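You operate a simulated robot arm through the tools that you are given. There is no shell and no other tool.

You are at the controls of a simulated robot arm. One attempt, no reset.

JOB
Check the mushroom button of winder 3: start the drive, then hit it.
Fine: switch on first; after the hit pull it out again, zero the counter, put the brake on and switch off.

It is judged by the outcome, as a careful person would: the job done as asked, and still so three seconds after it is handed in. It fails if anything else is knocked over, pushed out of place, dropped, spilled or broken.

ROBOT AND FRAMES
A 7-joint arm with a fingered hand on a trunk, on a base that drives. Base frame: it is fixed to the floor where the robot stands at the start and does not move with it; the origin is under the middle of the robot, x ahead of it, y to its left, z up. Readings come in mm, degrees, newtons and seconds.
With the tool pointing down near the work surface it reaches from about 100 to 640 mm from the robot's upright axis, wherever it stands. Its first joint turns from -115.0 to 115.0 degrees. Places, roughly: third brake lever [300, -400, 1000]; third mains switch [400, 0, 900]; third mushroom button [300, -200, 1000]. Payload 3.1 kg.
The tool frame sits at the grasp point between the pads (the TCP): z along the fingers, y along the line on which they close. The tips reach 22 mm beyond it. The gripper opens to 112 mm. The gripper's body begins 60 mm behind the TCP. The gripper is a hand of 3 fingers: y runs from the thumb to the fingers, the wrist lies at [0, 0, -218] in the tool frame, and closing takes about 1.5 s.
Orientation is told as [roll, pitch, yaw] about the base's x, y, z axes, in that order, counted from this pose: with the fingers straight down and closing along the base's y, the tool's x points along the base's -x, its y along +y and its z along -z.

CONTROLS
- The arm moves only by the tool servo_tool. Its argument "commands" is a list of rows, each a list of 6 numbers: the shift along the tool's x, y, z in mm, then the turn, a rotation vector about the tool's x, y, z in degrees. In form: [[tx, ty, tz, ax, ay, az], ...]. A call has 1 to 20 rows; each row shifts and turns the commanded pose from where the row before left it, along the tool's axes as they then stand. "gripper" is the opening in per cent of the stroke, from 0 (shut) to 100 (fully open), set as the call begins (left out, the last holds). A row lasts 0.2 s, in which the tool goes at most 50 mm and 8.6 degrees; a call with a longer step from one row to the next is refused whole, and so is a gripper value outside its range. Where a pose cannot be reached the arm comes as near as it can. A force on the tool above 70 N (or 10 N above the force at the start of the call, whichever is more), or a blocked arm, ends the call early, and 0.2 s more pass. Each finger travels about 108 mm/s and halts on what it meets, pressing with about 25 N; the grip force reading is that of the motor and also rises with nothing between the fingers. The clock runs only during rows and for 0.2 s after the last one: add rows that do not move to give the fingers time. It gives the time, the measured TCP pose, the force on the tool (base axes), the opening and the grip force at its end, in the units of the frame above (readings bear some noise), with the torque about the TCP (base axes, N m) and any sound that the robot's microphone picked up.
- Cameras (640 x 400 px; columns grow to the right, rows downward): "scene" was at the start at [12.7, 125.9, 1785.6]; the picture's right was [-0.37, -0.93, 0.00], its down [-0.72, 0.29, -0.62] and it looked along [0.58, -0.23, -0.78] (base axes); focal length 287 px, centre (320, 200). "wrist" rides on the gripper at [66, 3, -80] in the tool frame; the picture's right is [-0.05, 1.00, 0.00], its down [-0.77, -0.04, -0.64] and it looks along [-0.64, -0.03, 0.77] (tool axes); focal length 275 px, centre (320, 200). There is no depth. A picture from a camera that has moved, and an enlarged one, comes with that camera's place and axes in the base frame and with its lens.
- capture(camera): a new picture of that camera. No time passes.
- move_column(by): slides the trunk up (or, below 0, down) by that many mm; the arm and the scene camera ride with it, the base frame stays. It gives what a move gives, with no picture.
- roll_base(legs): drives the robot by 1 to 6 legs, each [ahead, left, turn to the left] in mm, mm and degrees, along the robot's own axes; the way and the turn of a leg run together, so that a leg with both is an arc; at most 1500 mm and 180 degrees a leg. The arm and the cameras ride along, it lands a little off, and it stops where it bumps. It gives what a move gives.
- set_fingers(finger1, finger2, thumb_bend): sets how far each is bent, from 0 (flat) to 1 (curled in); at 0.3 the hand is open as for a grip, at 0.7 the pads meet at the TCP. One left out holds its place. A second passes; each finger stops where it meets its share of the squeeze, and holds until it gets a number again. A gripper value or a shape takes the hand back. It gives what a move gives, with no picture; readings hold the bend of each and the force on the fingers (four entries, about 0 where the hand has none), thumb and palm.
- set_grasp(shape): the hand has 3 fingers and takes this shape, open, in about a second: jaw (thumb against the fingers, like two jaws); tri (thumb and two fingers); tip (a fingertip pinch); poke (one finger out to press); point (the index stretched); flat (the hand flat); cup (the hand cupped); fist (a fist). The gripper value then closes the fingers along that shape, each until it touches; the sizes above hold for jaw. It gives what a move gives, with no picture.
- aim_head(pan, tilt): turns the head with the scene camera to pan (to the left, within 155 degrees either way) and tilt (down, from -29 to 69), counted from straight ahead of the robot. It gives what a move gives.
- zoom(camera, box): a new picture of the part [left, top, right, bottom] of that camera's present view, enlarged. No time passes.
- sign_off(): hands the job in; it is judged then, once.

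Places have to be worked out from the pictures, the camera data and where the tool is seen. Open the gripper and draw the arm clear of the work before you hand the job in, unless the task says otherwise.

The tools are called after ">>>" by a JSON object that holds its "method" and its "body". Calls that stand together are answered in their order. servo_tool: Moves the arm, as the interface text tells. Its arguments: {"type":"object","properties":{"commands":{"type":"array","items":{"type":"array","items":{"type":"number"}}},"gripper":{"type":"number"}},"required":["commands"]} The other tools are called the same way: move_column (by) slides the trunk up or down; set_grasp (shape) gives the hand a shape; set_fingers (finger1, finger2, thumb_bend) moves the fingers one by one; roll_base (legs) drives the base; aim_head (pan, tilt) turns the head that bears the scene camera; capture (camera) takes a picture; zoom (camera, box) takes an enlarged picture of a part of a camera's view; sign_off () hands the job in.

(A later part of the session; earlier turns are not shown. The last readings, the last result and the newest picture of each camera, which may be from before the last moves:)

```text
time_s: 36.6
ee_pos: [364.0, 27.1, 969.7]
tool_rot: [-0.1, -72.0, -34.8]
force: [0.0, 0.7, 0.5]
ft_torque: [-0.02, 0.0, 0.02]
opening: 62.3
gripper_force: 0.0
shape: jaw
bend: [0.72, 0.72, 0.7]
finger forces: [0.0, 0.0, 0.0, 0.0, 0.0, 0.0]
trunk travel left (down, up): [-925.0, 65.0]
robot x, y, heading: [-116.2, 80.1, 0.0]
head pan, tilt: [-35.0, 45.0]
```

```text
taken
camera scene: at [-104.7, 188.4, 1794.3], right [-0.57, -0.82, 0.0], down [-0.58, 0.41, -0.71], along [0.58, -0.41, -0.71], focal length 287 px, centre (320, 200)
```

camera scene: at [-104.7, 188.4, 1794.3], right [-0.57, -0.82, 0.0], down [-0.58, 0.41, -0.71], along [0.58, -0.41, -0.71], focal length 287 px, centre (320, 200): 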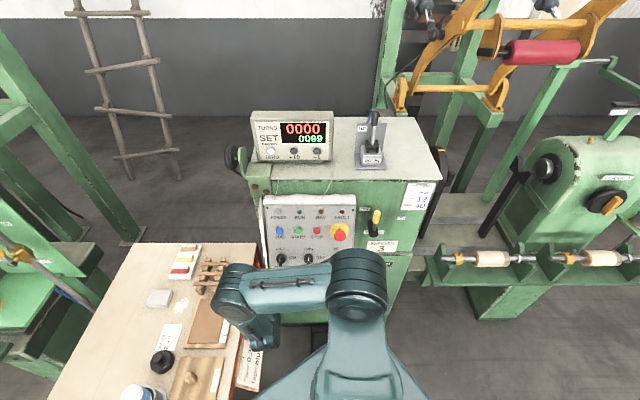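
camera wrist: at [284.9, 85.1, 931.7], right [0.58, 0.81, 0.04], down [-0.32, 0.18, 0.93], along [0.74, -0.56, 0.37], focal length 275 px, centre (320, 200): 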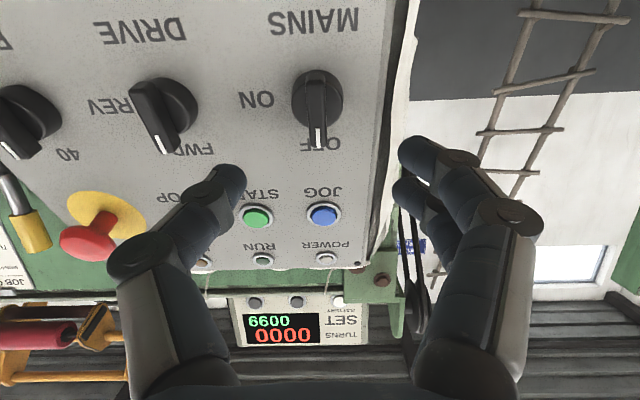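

The MAINS knob is centred ahead in the wrist view. I zoom for knob bar details.

>>> {"method": "zoom", "body": {"camera": "wrist", "box": [220, 20, 420, 180]}}

>>> {"method": "zoom", "body": {"camera": "scene", "box": [255, 230, 355, 290]}}

```text
2.50 times, centred on (320, 100) of wrist
camera zoom: at [284.9, 85.1, 931.7], right [0.58, 0.81, 0.04], down [-0.32, 0.18, 0.93], along [0.74, -0.56, 0.37], focal length 688 px, centre (320, 450)
```

zoom: 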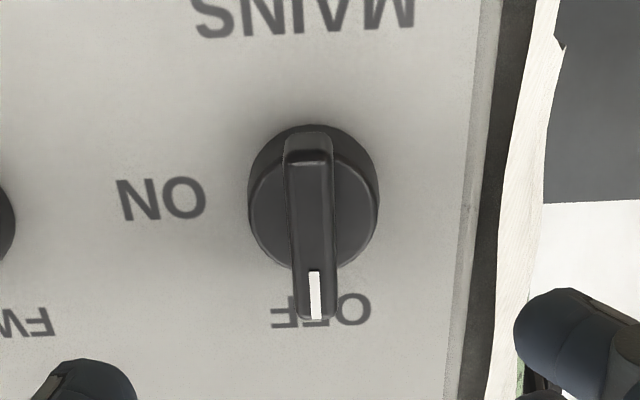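

```text
6.40 times, centred on (305, 260) of scene
camera zoom: at [-104.7, 188.4, 1794.3], right [-0.57, -0.82, 0.0], down [-0.58, 0.41, -0.71], along [0.58, -0.41, -0.71], focal length 1839 px, centre (416, -184)
```

zoom: 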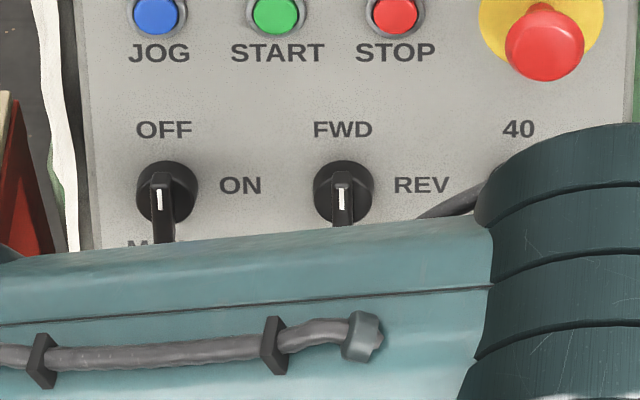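

The bar is about 10 mm wide, 40 mm long, pointing up at OFF, front face centre ≈ (a 353, r -230, z 947). I narrow the opening to ~35 mm and approach 45 mm straight along the tool axis, then recheck alignment.

>>> {"method": "servo_tool", "body": {"commands": [[0, 0, 0, 0, 0, 0], [0, -1, 15, 0, 0, 0], [0, 0, 15, 0, 0, 0], [0, 0, 15, 0, 0, 0], [0, 0, 0, 0, 0, 0]], "gripper": 32}}

>>> {"method": "capture", "body": {"camera": "wrist"}}

>>> {"method": "zoom", "body": {"camera": "wrist", "box": [220, 40, 420, 200]}}

```text
time_s: 37.9
ee_pos: [397.4, 2.2, 954.2]
tool_rot: [-0.2, -72.1, -34.9]
force: [-0.2, 0.4, -1.0]
ft_torque: [-0.01, 0.02, 0.02]
opening: 36.1
gripper_force: 0.0
shape: jaw
bend: [0.73, 0.73, 0.7]
finger forces: [0.0, 0.1, 0.1, 0.0, 0.0, 0.1]
trunk travel left (down, up): [-925.0, 65.0]
robot x, y, heading: [-110.7, 81.2, -0.4]
head pan, tilt: [-35.0, 45.0]
```

```text
taken
camera wrist: at [319.3, 60.4, 915.9], right [0.58, 0.81, 0.04], down [-0.32, 0.18, 0.93], along [0.74, -0.56, 0.37], focal length 275 px, centre (320, 200)
```

wrist: 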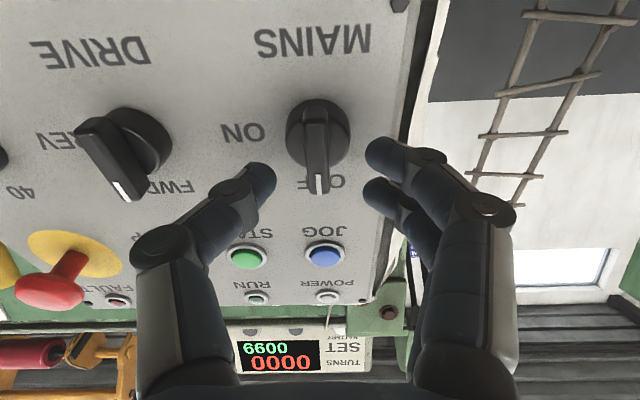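

```text
2.50 times, centred on (320, 120) of wrist
camera zoom: at [319.3, 60.4, 915.9], right [0.58, 0.81, 0.04], down [-0.32, 0.18, 0.93], along [0.74, -0.56, 0.37], focal length 688 px, centre (320, 400)
```

zoom: 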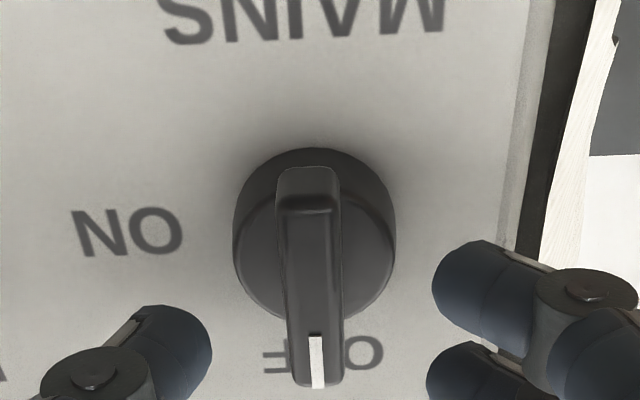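

Triangulating from the two wrist views gives the bar front centre at about (a 351, r -228, z 946); the tool axis passes through it. I advance 32 mm with a 2 mm sideways correction, still open.

>>> {"method": "servo_tool", "body": {"commands": [[0, -1, 10, 0, 0, 0], [0, -1, 10, 0, 0, 0], [0, 0, 7, 0, 0, 0], [0, 0, 5, 0, 0, 0]]}}

>>> {"method": "capture", "body": {"camera": "wrist"}}

>>> {"method": "zoom", "body": {"camera": "wrist", "box": [220, 80, 420, 240]}}

```text
time_s: 38.9
ee_pos: [422.5, -17.2, 940.5]
tool_rot: [-0.1, -72.0, -34.8]
force: [0.1, 0.0, 0.8]
ft_torque: [0.01, 0.01, 0.01]
opening: 35.9
gripper_force: 0.1
shape: jaw
bend: [0.73, 0.73, 0.7]
finger forces: [0.0, 0.0, 0.0, 0.0, 0.0, 0.0]
trunk travel left (down, up): [-925.0, 65.0]
robot x, y, heading: [-113.9, 78.5, 0.1]
head pan, tilt: [-35.0, 45.0]
```

```text
taken
camera wrist: at [343.3, 41.5, 904.1], right [0.59, 0.81, 0.04], down [-0.32, 0.18, 0.93], along [0.75, -0.56, 0.37], focal length 275 px, centre (320, 200)
```

wrist: 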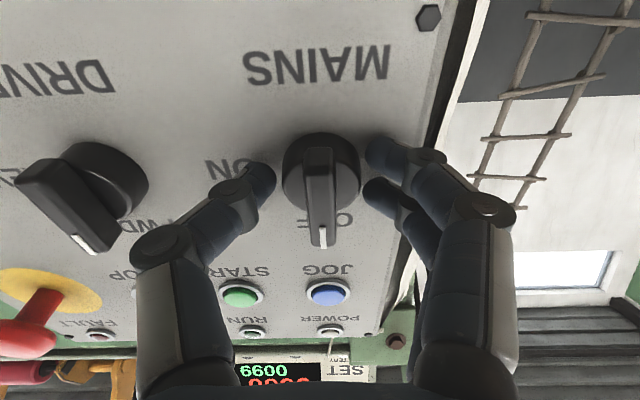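

```text
2.50 times, centred on (320, 160) of wrist
camera zoom: at [343.3, 41.5, 904.1], right [0.59, 0.81, 0.04], down [-0.32, 0.18, 0.93], along [0.75, -0.56, 0.37], focal length 688 px, centre (320, 300)
```

zoom: 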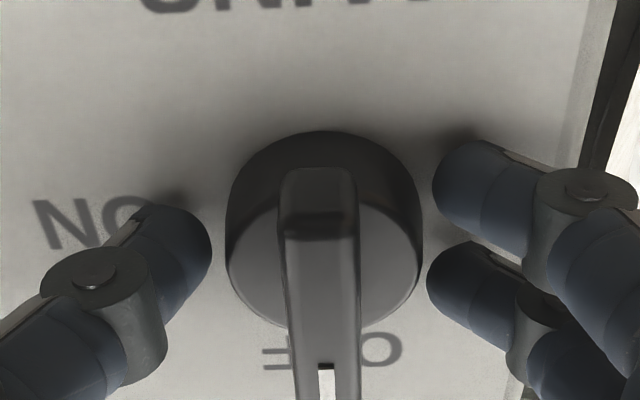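

Fingertips straddle the bar (tips about 18 mm deep on it); the knob axis lies ~5 mm towards -x of the tool. I shift -5 mm in tool x and close gently on the bar.

>>> {"method": "servo_tool", "body": {"commands": [[-5, 0, 0, 0, 0, 0], [0, 0, 0, 0, 0, 0]]}}

>>> {"method": "servo_tool", "body": {"commands": [[0, 0, 0, 0, 0, 0], [0, 0, 0, 0, 0, 0], [0, 0, 0, 0, 0, 0], [0, 0, 0, 0, 0, 0], [0, 0, 0, 0, 0, 0]], "gripper": 0}}

>>> {"method": "capture", "body": {"camera": "wrist"}}

>>> {"method": "zoom", "body": {"camera": "wrist", "box": [220, 80, 420, 240]}}

```text
time_s: 39.5
ee_pos: [424.6, -17.4, 946.8]
tool_rot: [-0.1, -72.0, -34.9]
force: [-0.5, -0.1, 0.6]
ft_torque: [-0.01, 0.0, 0.02]
opening: 36.3
gripper_force: 0.0
shape: jaw
bend: [0.73, 0.73, 0.7]
finger forces: [0.1, 0.0, 0.0, 0.0, 0.1, 0.1]
trunk travel left (down, up): [-925.0, 65.0]
robot x, y, heading: [-110.8, 79.2, 0.3]
head pan, tilt: [-35.0, 45.0]
```

```text
time_s: 40.6
ee_pos: [423.1, -16.8, 947.5]
tool_rot: [0.0, -72.0, -35.1]
force: [3.4, -1.1, 5.7]
ft_torque: [0.0, -0.09, 0.03]
opening: 22.4
gripper_force: 24.7
shape: jaw
bend: [0.73, 0.72, 0.7]
finger forces: [11.8, 11.5, 0.0, 0.1, 22.1, 0.1]
trunk travel left (down, up): [-925.0, 65.0]
robot x, y, heading: [-114.3, 84.0, -0.1]
head pan, tilt: [-35.0, 45.0]
```

```text
taken
camera wrist: at [345.7, 40.7, 909.7], right [0.59, 0.81, 0.04], down [-0.32, 0.18, 0.93], along [0.74, -0.56, 0.37], focal length 275 px, centre (320, 200)
```

wrist: 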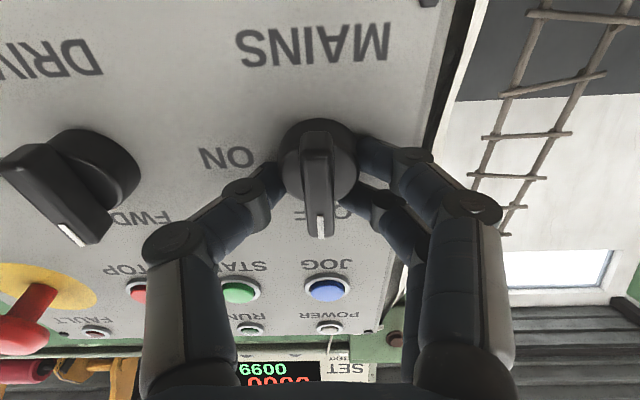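

```text
2.50 times, centred on (320, 160) of wrist
camera zoom: at [345.7, 40.7, 909.7], right [0.59, 0.81, 0.04], down [-0.32, 0.18, 0.93], along [0.74, -0.56, 0.37], focal length 688 px, centre (320, 300)
```

zoom: 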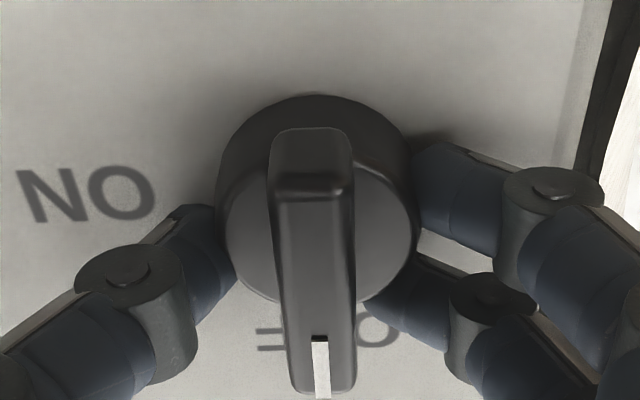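

The fingers stopped at 22 mm opening, on the round base of the knob rather than on the ~11 mm bar, so I was too deep. I open a bit, back off 9 mm and close again on the bar itself.

>>> {"method": "servo_tool", "body": {"commands": [[0, 0, 0, 0, 0, 0], [0, 0, 0, 0, 0, 0], [0, 0, -9, 0, 0, 0], [0, 0, 0, 0, 0, 0]], "gripper": 34}}

>>> {"method": "servo_tool", "body": {"commands": [[0, 0, 0, 0, 0, 0], [0, 0, 0, 0, 0, 0], [0, 0, 0, 0, 0, 0], [0, 0, 0, 0, 0, 0], [0, 0, 0, 0, 0, 0]], "gripper": 0}}

>>> {"method": "capture", "body": {"camera": "wrist"}}

>>> {"method": "zoom", "body": {"camera": "wrist", "box": [220, 80, 420, 240]}}

```text
time_s: 41.6
ee_pos: [417.5, -12.6, 950.1]
tool_rot: [0.0, -72.0, -35.0]
force: [-0.5, 0.3, -0.5]
ft_torque: [0.0, 0.0, -0.03]
opening: 37.7
gripper_force: 0.1
shape: jaw
bend: [0.74, 0.74, 0.7]
finger forces: [0.1, 0.0, 0.0, 0.1, 0.0, 0.0]
trunk travel left (down, up): [-925.0, 65.0]
robot x, y, heading: [-112.7, 80.7, -0.3]
head pan, tilt: [-35.0, 45.0]
```

```text
time_s: 42.9
ee_pos: [415.5, -11.6, 950.7]
tool_rot: [0.1, -72.2, -35.2]
force: [-1.4, 4.8, 11.5]
ft_torque: [-0.04, -0.17, 0.11]
opening: 16.7
gripper_force: 24.8
shape: jaw
bend: [0.74, 0.71, 0.7]
finger forces: [14.7, 15.0, 0.0, 0.0, 22.2, 0.0]
trunk travel left (down, up): [-925.0, 65.0]
robot x, y, heading: [-111.8, 80.7, -0.2]
head pan, tilt: [-35.0, 45.0]
```

```text
taken
camera wrist: at [337.8, 47.3, 913.9], right [0.58, 0.81, 0.04], down [-0.32, 0.18, 0.93], along [0.74, -0.56, 0.37], focal length 275 px, centre (320, 200)
```

wrist: 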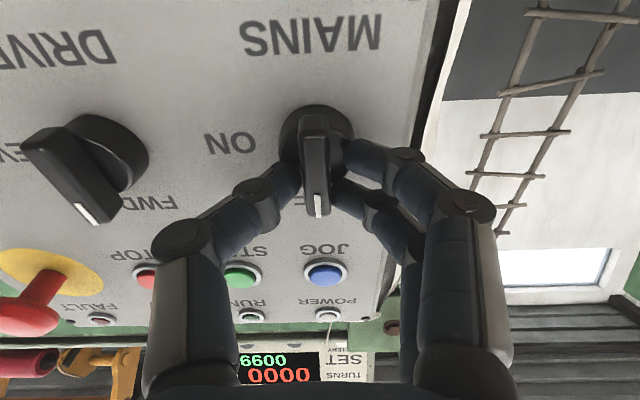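

```text
2.50 times, centred on (320, 160) of wrist
camera zoom: at [337.8, 47.3, 913.9], right [0.58, 0.81, 0.04], down [-0.32, 0.18, 0.93], along [0.74, -0.56, 0.37], focal length 688 px, centre (320, 300)
```

zoom: 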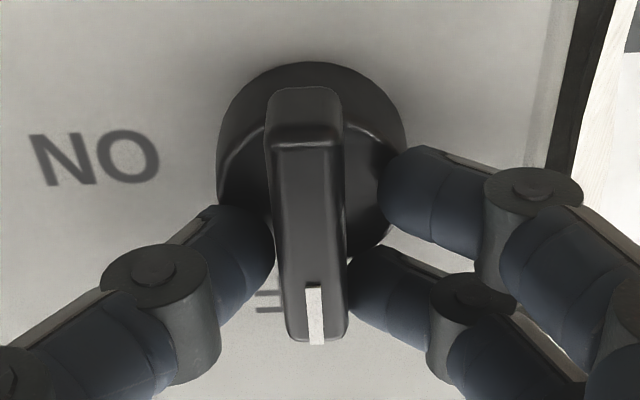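

The bar is now held between thumb and fingers (opening 16.7 mm). The knob axis seems ~5 mm toward +x, so I turn clockwise about that pivot: first 6 rows of 8.2°, then check.

>>> {"method": "servo_tool", "body": {"commands": [[0.05, -0.7, 0, 0, 0, 8.2], [0.05, -0.7, 0, 0, 0, 8.2], [0.05, -0.7, 0, 0, 0, 8.2], [0.05, -0.7, 0, 0, 0, 8.2], [0.05, -0.7, 0, 0, 0, 8.2], [0.05, -0.7, 0, 0, 0, 8.2]]}}

>>> {"method": "capture", "body": {"camera": "wrist"}}

>>> {"method": "zoom", "body": {"camera": "scene", "box": [250, 190, 370, 290]}}

```text
time_s: 44.2
ee_pos: [412.7, -15.4, 950.3]
tool_rot: [66.8, -38.4, -110.3]
force: [-12.8, 4.6, 4.5]
ft_torque: [0.0, 0.23, -0.23]
opening: 16.4
gripper_force: 25.2
shape: jaw
bend: [0.73, 0.71, 0.7]
finger forces: [11.5, 14.2, 0.0, 0.0, 33.9, 0.1]
trunk travel left (down, up): [-925.0, 65.0]
robot x, y, heading: [-116.5, 80.3, -0.1]
head pan, tilt: [-35.0, 45.0]
```

```text
taken
camera wrist: at [368.0, 78.8, 936.3], right [0.55, 0.36, 0.75], down [-0.72, -0.23, 0.65], along [0.41, -0.9, 0.13], focal length 275 px, centre (320, 200)
```

wrist: 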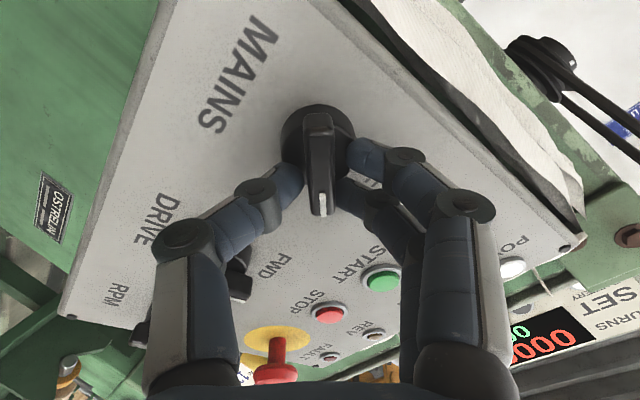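

```text
4.00 times, centred on (310, 240) of scene
camera zoom: at [-109.5, 189.7, 1794.1], right [-0.57, -0.82, 0.0], down [-0.58, 0.4, -0.71], along [0.58, -0.41, -0.71], focal length 1149 px, centre (360, 40)
```

zoom: 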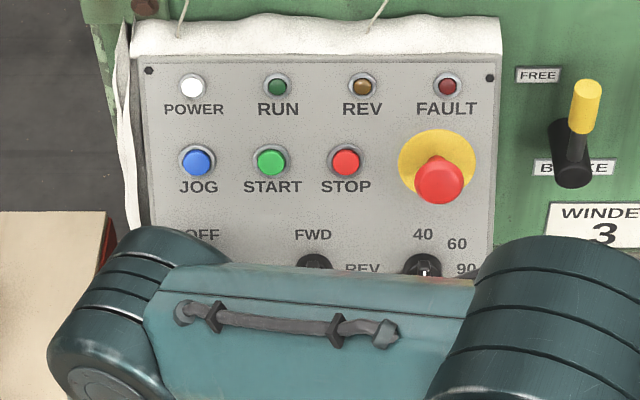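

The knob turns with the hand and the POWER lamp is now lit. I continue the remaining ~41° to reach the ON mark.

>>> {"method": "servo_tool", "body": {"commands": [[0.05, -0.7, 0, 0, 0, 8.2], [0.05, -0.7, 0, 0, 0, 8.2], [0.05, -0.7, 0, 0, 0, 8.2], [0.05, -0.7, 0, 0, 0, 8.2], [0.05, -0.7, 0, 0, 0, 8.2], [0, 0, 0, 0, 0, 0]]}}

>>> {"method": "capture", "body": {"camera": "wrist"}}

>>> {"method": "zoom", "body": {"camera": "scene", "box": [250, 190, 370, 290]}}

```text
time_s: 45.6
ee_pos: [410.5, -16.7, 946.8]
tool_rot: [72.1, 0.3, -125.2]
force: [-16.8, -2.3, -0.6]
ft_torque: [-0.06, 0.47, -0.16]
opening: 15.4
gripper_force: 25.2
shape: jaw
bend: [0.73, 0.71, 0.7]
finger forces: [10.2, 13.2, 0.0, 0.0, 43.7, 0.0]
trunk travel left (down, up): [-925.0, 65.0]
robot x, y, heading: [-111.3, 78.5, 0.0]
head pan, tilt: [-35.0, 45.0]
```

```text
taken
camera wrist: at [385.1, 82.1, 975.7], right [0.22, -0.22, 0.95], down [-0.95, -0.28, 0.16], along [0.23, -0.94, -0.27], focal length 275 px, centre (320, 200)
```

wrist: 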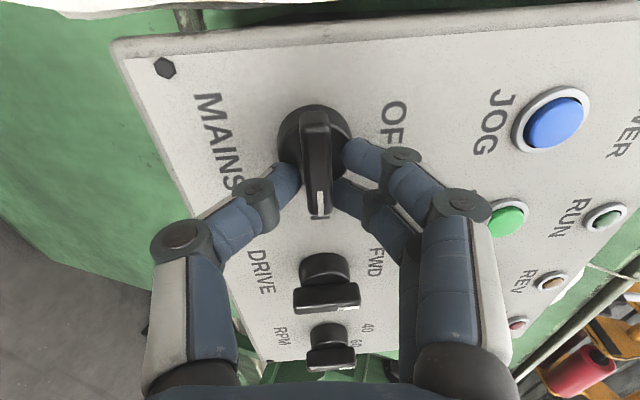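

```text
4.00 times, centred on (310, 240) of scene
camera zoom: at [-109.3, 188.4, 1794.3], right [-0.57, -0.82, 0.0], down [-0.58, 0.41, -0.71], along [0.58, -0.41, -0.71], focal length 1149 px, centre (360, 40)
```

zoom: 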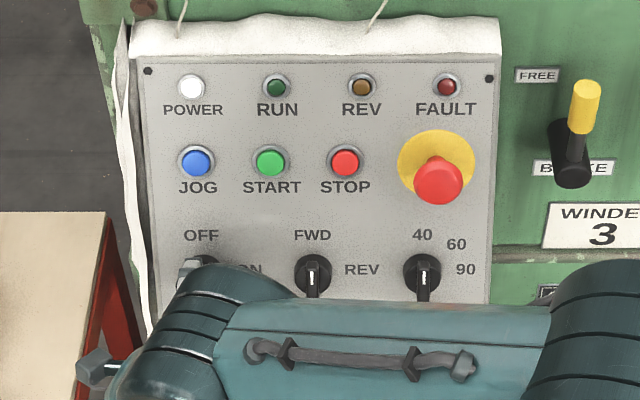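

MAINS is at ON and POWER is lit. I open the fingers slightly and withdraw straight back 80 mm, then check the knob.

>>> {"method": "servo_tool", "body": {"commands": [[0, 0, 0, 0, 0, 0], [0, 0, 0, 0, 0, 0], [0, 0, 0, 0, 0, 0], [0, 0, -20, 0, 0, 0], [0, 0, -30, 0, 0, 0], [0, 0, -30, 0, 0, 0]], "gripper": 40}}

>>> {"method": "capture", "body": {"camera": "wrist"}}

>>> {"method": "zoom", "body": {"camera": "scene", "box": [250, 190, 370, 290]}}

```text
time_s: 47.0
ee_pos: [347.7, 27.4, 970.5]
tool_rot: [72.1, 0.2, -125.1]
force: [0.3, 0.3, -0.3]
ft_torque: [-0.02, 0.01, -0.01]
opening: 44.4
gripper_force: 0.0
shape: jaw
bend: [0.73, 0.73, 0.7]
finger forces: [0.0, 0.0, 0.1, 0.0, 0.0, 0.1]
trunk travel left (down, up): [-925.0, 65.0]
robot x, y, heading: [-113.1, 81.3, 0.1]
head pan, tilt: [-35.0, 45.0]
```

```text
taken
camera wrist: at [322.7, 125.5, 998.0], right [0.22, -0.22, 0.95], down [-0.95, -0.28, 0.16], along [0.23, -0.94, -0.27], focal length 275 px, centre (320, 200)
```

wrist: 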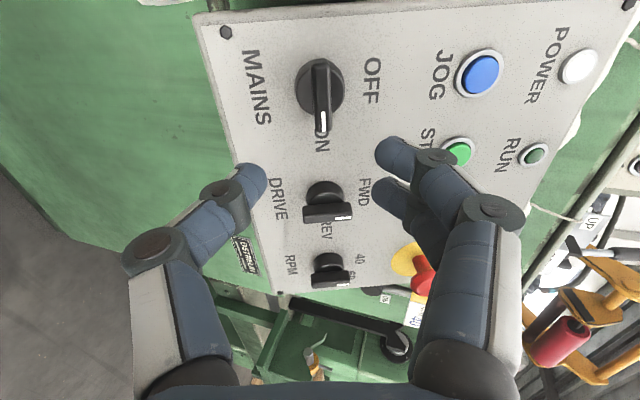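

```text
4.00 times, centred on (310, 240) of scene
camera zoom: at [-106.6, 188.9, 1794.3], right [-0.57, -0.82, 0.0], down [-0.58, 0.41, -0.71], along [0.58, -0.41, -0.71], focal length 1149 px, centre (360, 40)
```

zoom: 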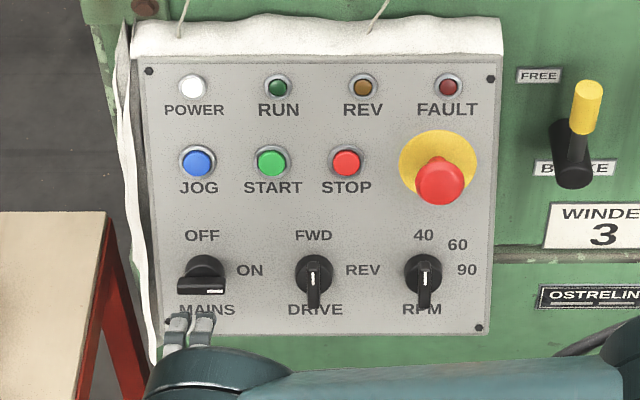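

MAINS stays at ON with POWER lit. Next, START: I rotate the hand back to its earlier roll and form the one-finger poker.

>>> {"method": "servo_tool", "body": {"commands": [[0, 0, 0, 0, 0, -8.2], [0, 0, 0, 0, 0, -8.2], [0, 0, 0, 0, 0, -8.2], [0, 0, 0, 0, 0, -8.2], [0, 0, 0, 0, 0, -8.2], [0, 0, 0, 0, 0, -8.2], [0, 0, 0, 0, 0, -8.2], [0, 0, 0, 0, 0, -8.2], [0, 0, 0, 0, 0, -8.2], [0, 0, 0, 0, 0, -8.2], [0, 0, 0, 0, 0, -8.2]]}}

>>> {"method": "set_fingers", "body": {"finger1": 0.3, "finger2": 1.0, "thumb_bend": 1.0}}

```text
time_s: 49.5
ee_pos: [351.4, 27.8, 970.8]
tool_rot: [-0.7, -72.0, -34.3]
force: [0.7, 0.2, -0.3]
ft_torque: [0.0, -0.03, 0.01]
opening: 44.3
gripper_force: 0.2
shape: jaw
bend: [0.73, 0.73, 0.7]
finger forces: [0.0, 0.1, 0.1, 0.0, 0.1, 0.0]
trunk travel left (down, up): [-925.0, 65.0]
robot x, y, heading: [-110.6, 81.7, -0.1]
head pan, tilt: [-35.0, 45.0]
```

```text
time_s: 50.5
ee_pos: [351.8, 27.3, 971.0]
tool_rot: [-0.1, -72.0, -34.9]
force: [-0.7, 0.1, 0.0]
ft_torque: [-0.03, -0.01, -0.01]
opening: 37.9
gripper_force: 0.0
shape: fingers
bend: [0.3, 0.96, 0.94]
finger forces: [0.0, 0.1, 0.1, 0.1, 0.0, 0.0]
trunk travel left (down, up): [-925.0, 65.0]
robot x, y, heading: [-118.0, 78.7, 0.1]
head pan, tilt: [-35.0, 45.0]
```

I move to a standoff about 55 mm in front of START with the extended finger, then check the view.

>>> {"method": "servo_tool", "body": {"commands": [[-23.8, -24, 7.3, 0, 0, 0], [-23.8, -24, 7.3, 0, 0, 0], [-23.8, -24, 7.3, 0, 0, 0], [-23.8, -24, 7.3, 0, 0, 0], [-23.8, -24, 7.3, 0, 0, 0], [0, 0, 0, 0, 0, 0]]}}

>>> {"method": "capture", "body": {"camera": "wrist"}}

>>> {"method": "zoom", "body": {"camera": "scene", "box": [230, 160, 390, 280]}}

```text
time_s: 51.9
ee_pos: [342.2, -114.0, 1072.8]
tool_rot: [-0.1, -72.0, -34.8]
force: [-0.6, 0.3, 0.0]
ft_torque: [0.01, -0.02, -0.03]
opening: 38.5
gripper_force: 0.1
shape: fingers
bend: [0.3, 0.96, 0.94]
finger forces: [0.1, 0.1, 0.1, 0.0, 0.0, 0.0]
trunk travel left (down, up): [-925.0, 65.0]
robot x, y, heading: [-114.0, 79.5, 0.1]
head pan, tilt: [-35.0, 45.0]
```

```text
taken
camera wrist: at [263.4, -55.6, 1035.3], right [0.58, 0.81, 0.04], down [-0.32, 0.18, 0.93], along [0.75, -0.56, 0.37], focal length 275 px, centre (320, 200)
```

wrist: 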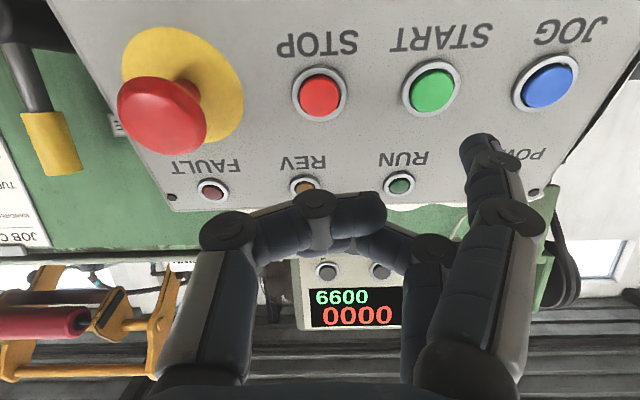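

```text
3.33 times, centred on (310, 220) of scene
camera zoom: at [-104.3, 189.8, 1794.2], right [-0.57, -0.82, 0.0], down [-0.58, 0.4, -0.71], along [0.58, -0.41, -0.71], focal length 958 px, centre (353, 133)
```

zoom: 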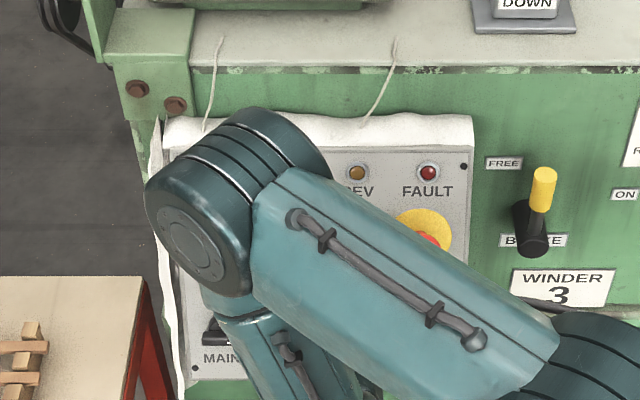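

START re-triangulates to (a 418, r -168, z 1036); in the tool frame that lies at (12, 65), matching the extended fingertip. I advance 38 mm and check alignment.

>>> {"method": "servo_tool", "body": {"commands": [[0, 0, 13, 0, 0, 0], [0, 0, 13, 0, 0, 0], [0, 0, 12, 0, 0, 0], [0, 0, 0, 0, 0, 0]]}}

>>> {"method": "capture", "body": {"camera": "wrist"}}

>>> {"method": "zoom", "body": {"camera": "wrist", "box": [400, 60, 600, 200]}}

```text
time_s: 52.9
ee_pos: [369.5, -134.3, 1061.3]
tool_rot: [-0.1, -71.9, -34.8]
force: [0.4, 0.1, 0.5]
ft_torque: [0.02, 0.01, 0.0]
opening: 38.1
gripper_force: 0.1
shape: fingers
bend: [0.3, 0.96, 0.94]
finger forces: [0.0, 0.0, 0.0, 0.1, 0.0, 0.0]
trunk travel left (down, up): [-925.0, 65.0]
robot x, y, heading: [-113.7, 80.1, 0.1]
head pan, tilt: [-35.0, 45.0]
```

```text
taken
camera wrist: at [291.1, -75.6, 1023.6], right [0.59, 0.81, 0.04], down [-0.32, 0.18, 0.93], along [0.74, -0.56, 0.37], focal length 275 px, centre (320, 200)
```

wrist: 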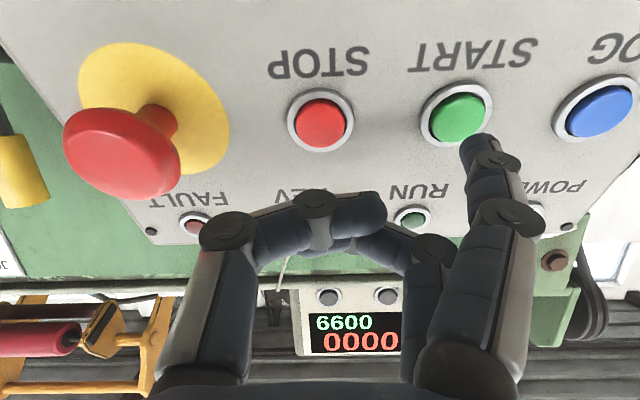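

```text
2.86 times, centred on (500, 130) of wrist
camera zoom: at [291.1, -75.6, 1023.6], right [0.59, 0.81, 0.04], down [-0.32, 0.18, 0.93], along [0.74, -0.56, 0.37], focal length 786 px, centre (-194, 400)
```

zoom: 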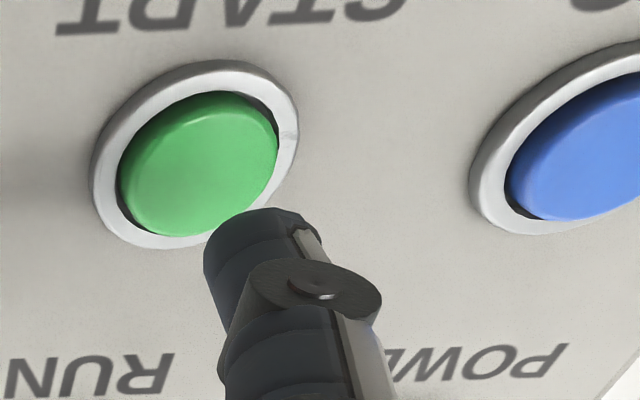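

The fingertip is lined up on START with about 20 mm to go. I advance 16 mm and then in 2 mm steps, watching the force.

>>> {"method": "servo_tool", "body": {"commands": [[0, 0, 8, 0, 0, 0], [0, 0, 8, 0, 0, 0], [0, 0, 2, 0, 0, 0], [0, 0, 2, 0, 0, 0]]}}

>>> {"method": "zoom", "body": {"camera": "wrist", "box": [380, 60, 620, 240]}}

```text
time_s: 53.9
ee_pos: [387.1, -142.4, 1055.7]
tool_rot: [0.0, -72.0, -35.0]
force: [-1.0, -0.2, 1.6]
ft_torque: [0.0, 0.02, 0.06]
opening: 38.2
gripper_force: 1.1
shape: fingers
bend: [0.3, 0.96, 0.94]
finger forces: [1.4, 0.1, 0.0, 0.1, 0.0, 0.0]
trunk travel left (down, up): [-925.0, 65.0]
robot x, y, heading: [-112.6, 81.6, 0.1]
head pan, tilt: [-35.0, 45.0]
```

```text
2.22 times, centred on (500, 150) of wrist
camera zoom: at [307.0, -84.0, 1017.7], right [0.58, 0.81, 0.04], down [-0.32, 0.18, 0.93], along [0.74, -0.56, 0.37], focal length 612 px, centre (-80, 311)
```

zoom: 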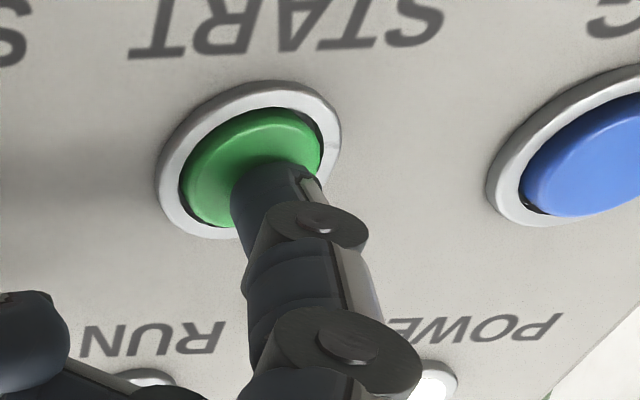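

First contact (1.4 N) with the finger on the START button. I press further in small steps.

>>> {"method": "servo_tool", "body": {"commands": [[0, 0, 2, 0, 0, 0], [0, 0, 2, 0, 0, 0], [0, 0, 2, 0, 0, 0]]}}

>>> {"method": "capture", "body": {"camera": "wrist"}}

```text
time_s: 54.6
ee_pos: [388.8, -146.4, 1052.3]
tool_rot: [0.0, -72.1, -34.9]
force: [-5.6, 1.0, 2.1]
ft_torque: [0.13, -0.09, 0.32]
opening: 39.2
gripper_force: 2.8
shape: fingers
bend: [0.3, 0.96, 0.94]
finger forces: [5.8, 0.0, 0.1, 0.0, 0.0, 0.0]
trunk travel left (down, up): [-925.0, 65.0]
robot x, y, heading: [-114.0, 80.1, -0.0]
head pan, tilt: [-35.0, 45.0]
heard: click
```

```text
taken
camera wrist: at [309.8, -87.4, 1015.9], right [0.59, 0.81, 0.04], down [-0.32, 0.18, 0.93], along [0.74, -0.56, 0.37], focal length 275 px, centre (320, 200)
```

wrist: 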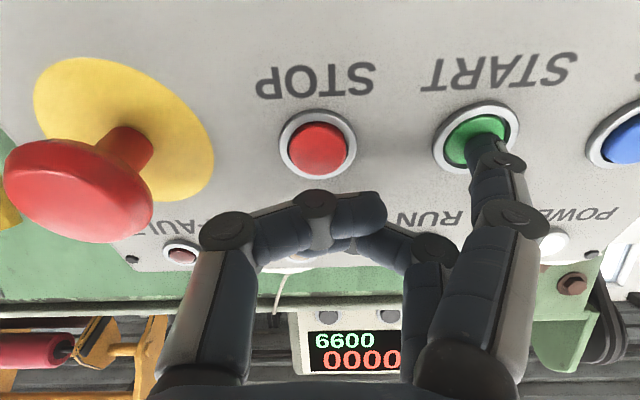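

A click was heard: START has been pressed. I withdraw and check the RUN lamp and counter.

>>> {"method": "servo_tool", "body": {"commands": [[0, 0, -15, 0, 0, 0], [0, 0, -25, 0, 0, 0], [0, 0, -25, 0, 0, 0]]}}

>>> {"method": "capture", "body": {"camera": "wrist"}}

>>> {"method": "capture", "body": {"camera": "scene"}}

```text
time_s: 55.5
ee_pos: [340.6, -111.9, 1073.8]
tool_rot: [-0.2, -72.0, -34.9]
force: [-0.4, -0.8, -0.6]
ft_torque: [0.01, 0.02, -0.03]
opening: 38.1
gripper_force: 0.0
shape: fingers
bend: [0.3, 0.96, 0.94]
finger forces: [0.1, 0.0, 0.0, 0.0, 0.0, 0.0]
trunk travel left (down, up): [-925.0, 65.0]
robot x, y, heading: [-115.2, 83.9, -0.1]
head pan, tilt: [-35.0, 45.0]
```

```text
taken
camera wrist: at [262.1, -52.7, 1036.6], right [0.59, 0.81, 0.04], down [-0.32, 0.18, 0.93], along [0.74, -0.56, 0.37], focal length 275 px, centre (320, 200)
```

wrist: 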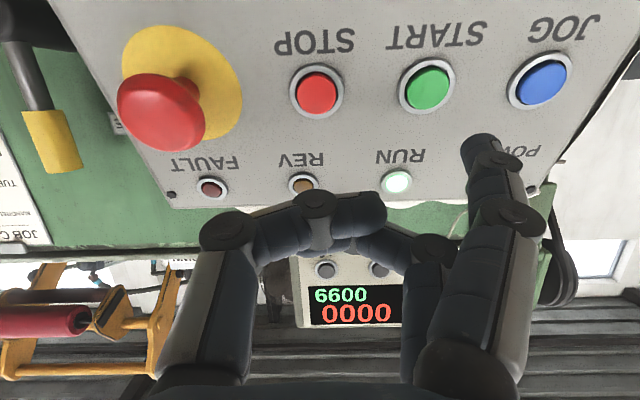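

```text
taken
camera scene: at [-104.8, 189.1, 1794.2], right [-0.57, -0.82, 0.0], down [-0.58, 0.41, -0.71], along [0.58, -0.41, -0.71], focal length 287 px, centre (320, 200)
```

scene: 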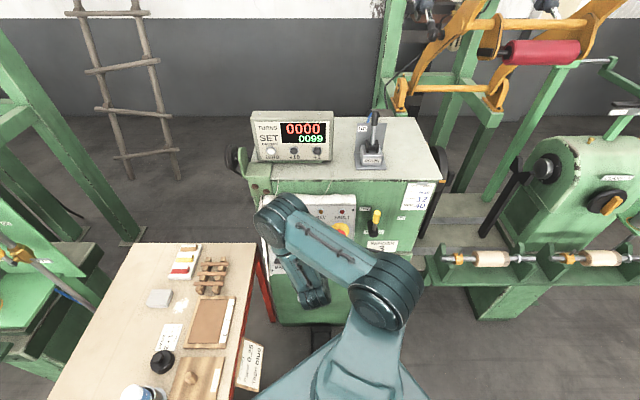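

RUN is lit: the drive runs. Now the mushroom: its head centre is at about (a 387, r -26, z 1044). I stretch both fingers and move to a 50 mm standoff in front of it.

>>> {"method": "set_fingers", "body": {"finger1": 0.3, "finger2": 0.3, "thumb_bend": 1.0}}

>>> {"method": "servo_tool", "body": {"commands": [[0, 0, -21, 0, 0, 0], [3.7, -35.6, 0, 0, 0, 0], [3.7, -35.6, 0, 0, 0, 0], [3.7, -35.6, 0, 0, 0, 0], [3.7, -35.6, 0, 0, 0, 0], [0, 0, 0, 0, 0, 0]]}}

>>> {"method": "capture", "body": {"camera": "wrist"}}

```text
time_s: 56.5
ee_pos: [340.1, -112.2, 1074.5]
tool_rot: [0.1, -72.1, -34.9]
force: [0.2, -0.3, 0.9]
ft_torque: [0.02, -0.01, -0.01]
opening: 35.7
gripper_force: 0.0
shape: fingers
bend: [0.3, 0.77, 0.93]
finger forces: [0.0, 0.0, 0.0, 0.1, 0.1, 0.0]
trunk travel left (down, up): [-925.0, 65.0]
robot x, y, heading: [-115.2, 81.6, -0.0]
head pan, tilt: [-35.0, 45.0]
```

```text
time_s: 57.9
ee_pos: [240.2, -214.1, 1064.8]
tool_rot: [-0.2, -72.0, -34.8]
force: [1.0, 0.2, 0.7]
ft_torque: [0.01, 0.0, -0.05]
opening: 35.5
gripper_force: 0.0
shape: fingers
bend: [0.3, 0.77, 0.93]
finger forces: [0.1, 0.0, 0.1, 0.1, 0.0, 0.1]
trunk travel left (down, up): [-925.0, 65.0]
robot x, y, heading: [-114.4, 83.2, -0.0]
head pan, tilt: [-35.0, 45.0]
```

```text
taken
camera wrist: at [161.1, -155.5, 1027.2], right [0.58, 0.81, 0.04], down [-0.32, 0.18, 0.93], along [0.75, -0.56, 0.37], focal length 275 px, centre (320, 200)
```

wrist: 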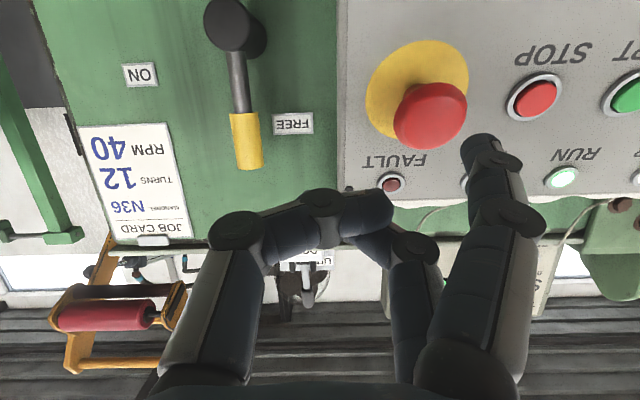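

Finger 2 stays blocked by the thumb, so I use finger 1 alone: shift -11 mm in tool x so its tip points at the mushroom's centre, and advance 34 mm, then check.

>>> {"method": "servo_tool", "body": {"commands": [[-11, 0, 10, 0, 0, 0], [0, 0, 12, 0, 0, 0], [0, 0, 12, 0, 0, 0], [0, 0, 0, 0, 0, 0]]}}

>>> {"method": "capture", "body": {"camera": "wrist"}}

```text
time_s: 58.9
ee_pos: [268.8, -233.5, 1065.1]
tool_rot: [0.0, -72.0, -35.0]
force: [-0.8, 1.1, 0.6]
ft_torque: [0.01, 0.02, -0.02]
opening: 35.2
gripper_force: 0.0
shape: fingers
bend: [0.3, 0.77, 0.94]
finger forces: [0.0, 0.0, 0.0, 0.0, 0.0, 0.0]
trunk travel left (down, up): [-925.0, 65.0]
robot x, y, heading: [-113.5, 83.8, 0.2]
head pan, tilt: [-35.0, 45.0]
```

```text
taken
camera wrist: at [189.4, -174.5, 1027.6], right [0.58, 0.81, 0.04], down [-0.32, 0.18, 0.93], along [0.75, -0.56, 0.37], focal length 275 px, centre (320, 200)
```

wrist: 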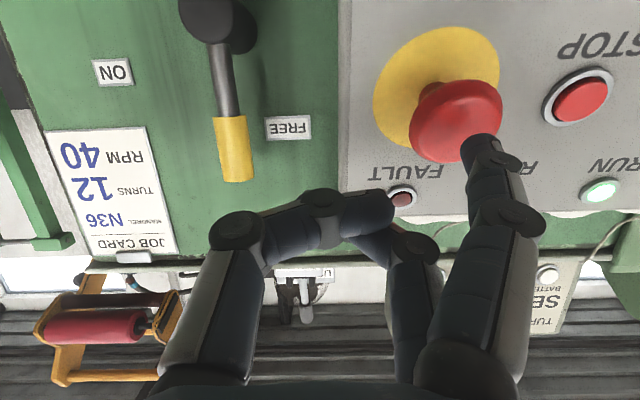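

Aligned within ~3 mm; I correct y by -3 mm and press in with short steps.

>>> {"method": "servo_tool", "body": {"commands": [[0, -3, 8, 0, 0, 0], [0, 0, 4, 0, 0, 0], [0, 0, 4, 0, 0, 0], [0, 0, 4, 0, 0, 0]]}}

>>> {"method": "capture", "body": {"camera": "wrist"}}

```text
time_s: 59.9
ee_pos: [283.3, -243.0, 1058.0]
tool_rot: [-0.4, -71.9, -35.0]
force: [-1.4, 1.0, 1.0]
ft_torque: [0.06, -0.03, 0.12]
opening: 35.5
gripper_force: 0.7
shape: fingers
bend: [0.3, 0.77, 0.94]
finger forces: [2.4, 0.0, 0.1, 0.0, 0.0, 0.0]
out of reach, approached as far as the arm can: row 4
trunk travel left (down, up): [-925.0, 65.0]
robot x, y, heading: [-114.4, 82.6, -0.0]
head pan, tilt: [-35.0, 45.0]
heard: click
```

```text
taken
camera wrist: at [204.3, -184.1, 1020.6], right [0.59, 0.81, 0.04], down [-0.32, 0.18, 0.93], along [0.74, -0.56, 0.37], focal length 275 px, centre (320, 200)
```

wrist: 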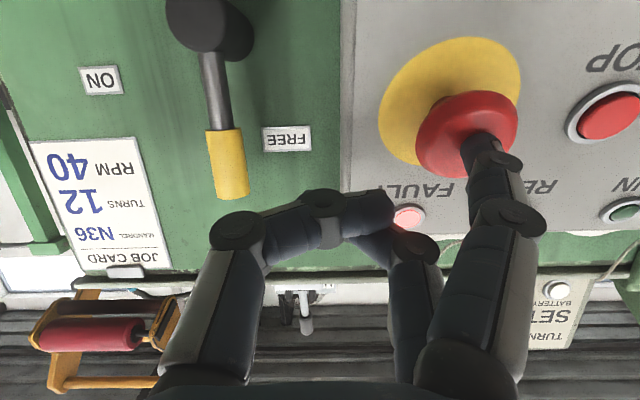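

Click heard: RUN went dark and FAULT lit up; the mushroom is pushed in. I withdraw and check that it is latched.

>>> {"method": "servo_tool", "body": {"commands": [[0, 0, -15, 0, 0, 0], [0, 0, -30, 0, 0, 0], [0, 0, -30, 0, 0, 0]]}}

>>> {"method": "capture", "body": {"camera": "wrist"}}

>>> {"method": "zoom", "body": {"camera": "scene", "box": [230, 100, 430, 280]}}

```text
time_s: 60.6
ee_pos: [224.6, -202.9, 1082.1]
tool_rot: [0.0, -72.0, -35.1]
force: [0.2, -0.5, 0.4]
ft_torque: [0.03, 0.0, -0.02]
opening: 35.4
gripper_force: 0.1
shape: fingers
bend: [0.3, 0.77, 0.94]
finger forces: [0.0, 0.0, 0.1, 0.0, 0.1, 0.0]
trunk travel left (down, up): [-925.0, 65.0]
robot x, y, heading: [-115.4, 80.5, -0.2]
head pan, tilt: [-35.0, 45.0]
```

```text
taken
camera wrist: at [145.5, -143.7, 1044.7], right [0.59, 0.81, 0.04], down [-0.32, 0.18, 0.93], along [0.74, -0.56, 0.37], focal length 275 px, centre (320, 200)
```

wrist: 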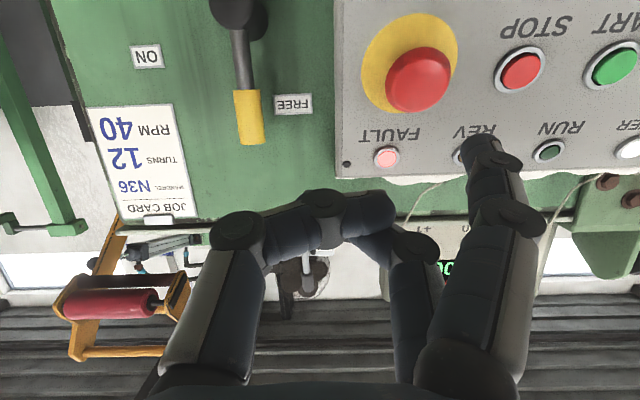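

```text
2.22 times, centred on (330, 190) of scene
camera zoom: at [-104.9, 188.8, 1794.3], right [-0.57, -0.82, 0.0], down [-0.58, 0.41, -0.71], along [0.58, -0.41, -0.71], focal length 638 px, centre (298, 222)
```

zoom: 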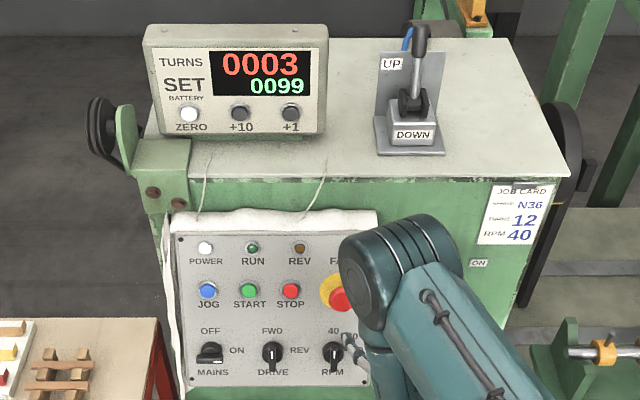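

The mushroom is latched in (FAULT lit, counter at 0003). To pull it out I go to the jaw shape, open ~65 mm, and move the TCP to a 50 mm standoff in front of the mushroom head.

>>> {"method": "set_grasp", "body": {"shape": "jaw"}}

>>> {"method": "servo_tool", "body": {"commands": [[0, 0, 0, 0, 0, 0], [3.2, 21, 0, 0, 0, 0], [3.2, 21, 0, 0, 0, 0], [3.2, 21.2, 14, 0, 0, 0], [0, 0, 15, 0, 0, 0], [0, 0, 14.5, 0, 0, 0], [0, 0, 0, 0, 0, 0]], "gripper": 60}}

>>> {"method": "capture", "body": {"camera": "wrist"}}

```text
time_s: 61.5
ee_pos: [224.4, -203.9, 1082.3]
tool_rot: [-0.1, -72.0, -34.9]
force: [-0.5, -0.2, 0.2]
ft_torque: [-0.01, 0.01, -0.04]
opening: 111.9
gripper_force: 0.0
shape: jaw
bend: [0.3, 0.3, 0.3]
finger forces: [0.0, 0.0, 0.1, 0.1, 0.0, 0.0]
trunk travel left (down, up): [-925.0, 65.0]
robot x, y, heading: [-110.7, 81.9, -0.0]
head pan, tilt: [-35.0, 45.0]
```

```text
time_s: 63.1
ee_pos: [291.3, -174.1, 1058.7]
tool_rot: [-0.1, -72.0, -34.9]
force: [0.4, 0.7, 0.7]
ft_torque: [0.04, 0.01, 0.0]
opening: 67.5
gripper_force: 0.0
shape: jaw
bend: [0.71, 0.71, 0.71]
finger forces: [0.0, 0.0, 0.1, 0.1, 0.0, 0.0]
trunk travel left (down, up): [-925.0, 65.0]
robot x, y, heading: [-116.0, 81.2, -0.1]
head pan, tilt: [-35.0, 45.0]
```

```text
taken
camera wrist: at [212.4, -115.2, 1020.5], right [0.58, 0.81, 0.04], down [-0.32, 0.18, 0.93], along [0.75, -0.56, 0.37], focal length 275 px, centre (320, 200)
```

wrist: 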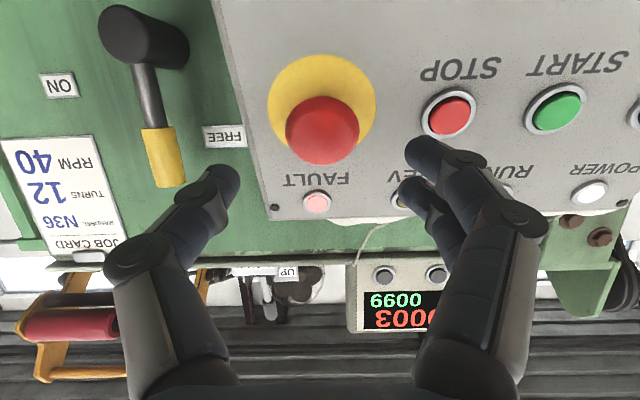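

Head is centred on the tool axis (x≈0, y≈1). I advance 36 mm and check fingertip depth versus the head.

>>> {"method": "servo_tool", "body": {"commands": [[0, 1, 12, 0, 0, 0], [0, 0, 12, 0, 0, 0], [0, 0, 12, 0, 0, 0], [0, 0, 0, 0, 0, 0]]}}

>>> {"method": "capture", "body": {"camera": "wrist"}}

>>> {"method": "zoom", "body": {"camera": "wrist", "box": [200, 60, 460, 240]}}

```text
time_s: 64.2
ee_pos: [318.8, -191.2, 1046.8]
tool_rot: [0.1, -72.0, -35.0]
force: [-1.1, 0.4, -0.4]
ft_torque: [0.0, -0.02, 0.03]
opening: 67.6
gripper_force: 0.1
shape: jaw
bend: [0.71, 0.71, 0.71]
finger forces: [0.0, 0.0, 0.0, 0.0, 0.0, 0.1]
trunk travel left (down, up): [-925.0, 65.0]
robot x, y, heading: [-112.3, 76.8, 0.1]
head pan, tilt: [-35.0, 45.0]
```

```text
taken
camera wrist: at [239.6, -131.9, 1009.2], right [0.58, 0.81, 0.04], down [-0.32, 0.18, 0.93], along [0.74, -0.56, 0.37], focal length 275 px, centre (320, 200)
```

wrist: 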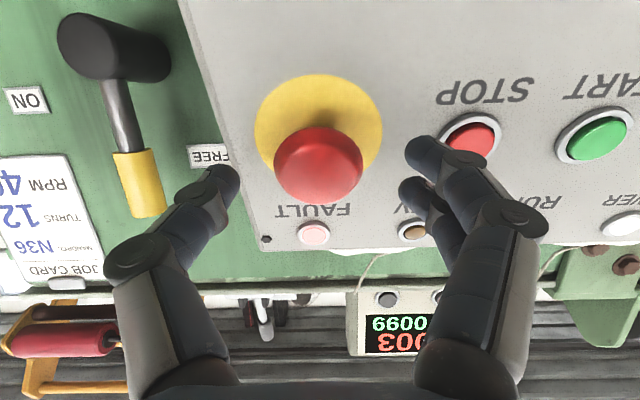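

```text
2.22 times, centred on (330, 150) of wrist
camera zoom: at [239.6, -131.9, 1009.2], right [0.58, 0.81, 0.04], down [-0.32, 0.18, 0.93], along [0.74, -0.56, 0.37], focal length 612 px, centre (298, 311)
```

zoom: 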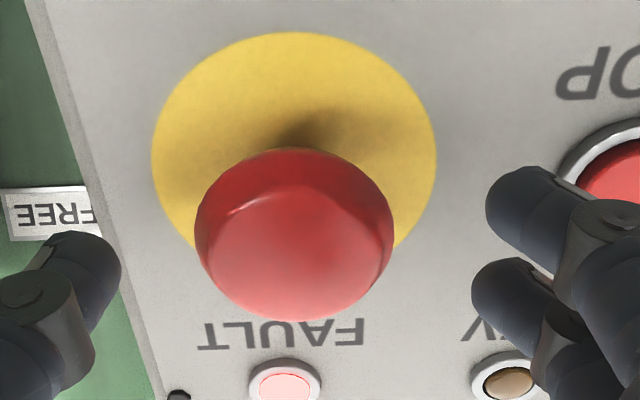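

The pressed head spans roughly z 18–32 mm ahead of the TCP with the panel around 55 mm; fingertip centres sit ~14 mm ahead. I advance 17 mm so the tips reach the rear edge of the head, then close.

>>> {"method": "servo_tool", "body": {"commands": [[0, 0, 6, 0, 0, 0], [0, 0, 6, 0, 0, 0], [0, 0, 5, 0, 0, 0], [0, 0, 0, 0, 0, 0]]}}

>>> {"method": "capture", "body": {"camera": "wrist"}}

```text
time_s: 65.2
ee_pos: [333.3, -202.2, 1042.6]
tool_rot: [0.0, -72.0, -35.0]
force: [0.4, -0.5, -0.7]
ft_torque: [-0.04, -0.01, -0.01]
opening: 67.5
gripper_force: 0.2
shape: jaw
bend: [0.71, 0.71, 0.71]
finger forces: [0.0, 0.0, 0.0, 0.1, 0.0, 0.0]
trunk travel left (down, up): [-925.0, 65.0]
robot x, y, heading: [-114.9, 82.5, -0.3]
head pan, tilt: [-35.0, 45.0]
```

```text
taken
camera wrist: at [253.0, -143.3, 1005.0], right [0.58, 0.81, 0.04], down [-0.32, 0.18, 0.93], along [0.74, -0.56, 0.37], focal length 275 px, centre (320, 200)
```

wrist: 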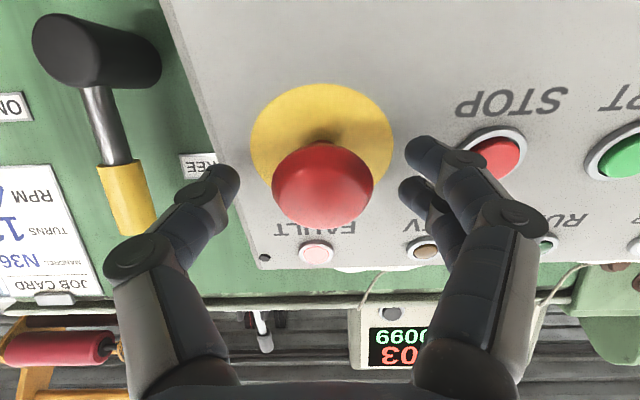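

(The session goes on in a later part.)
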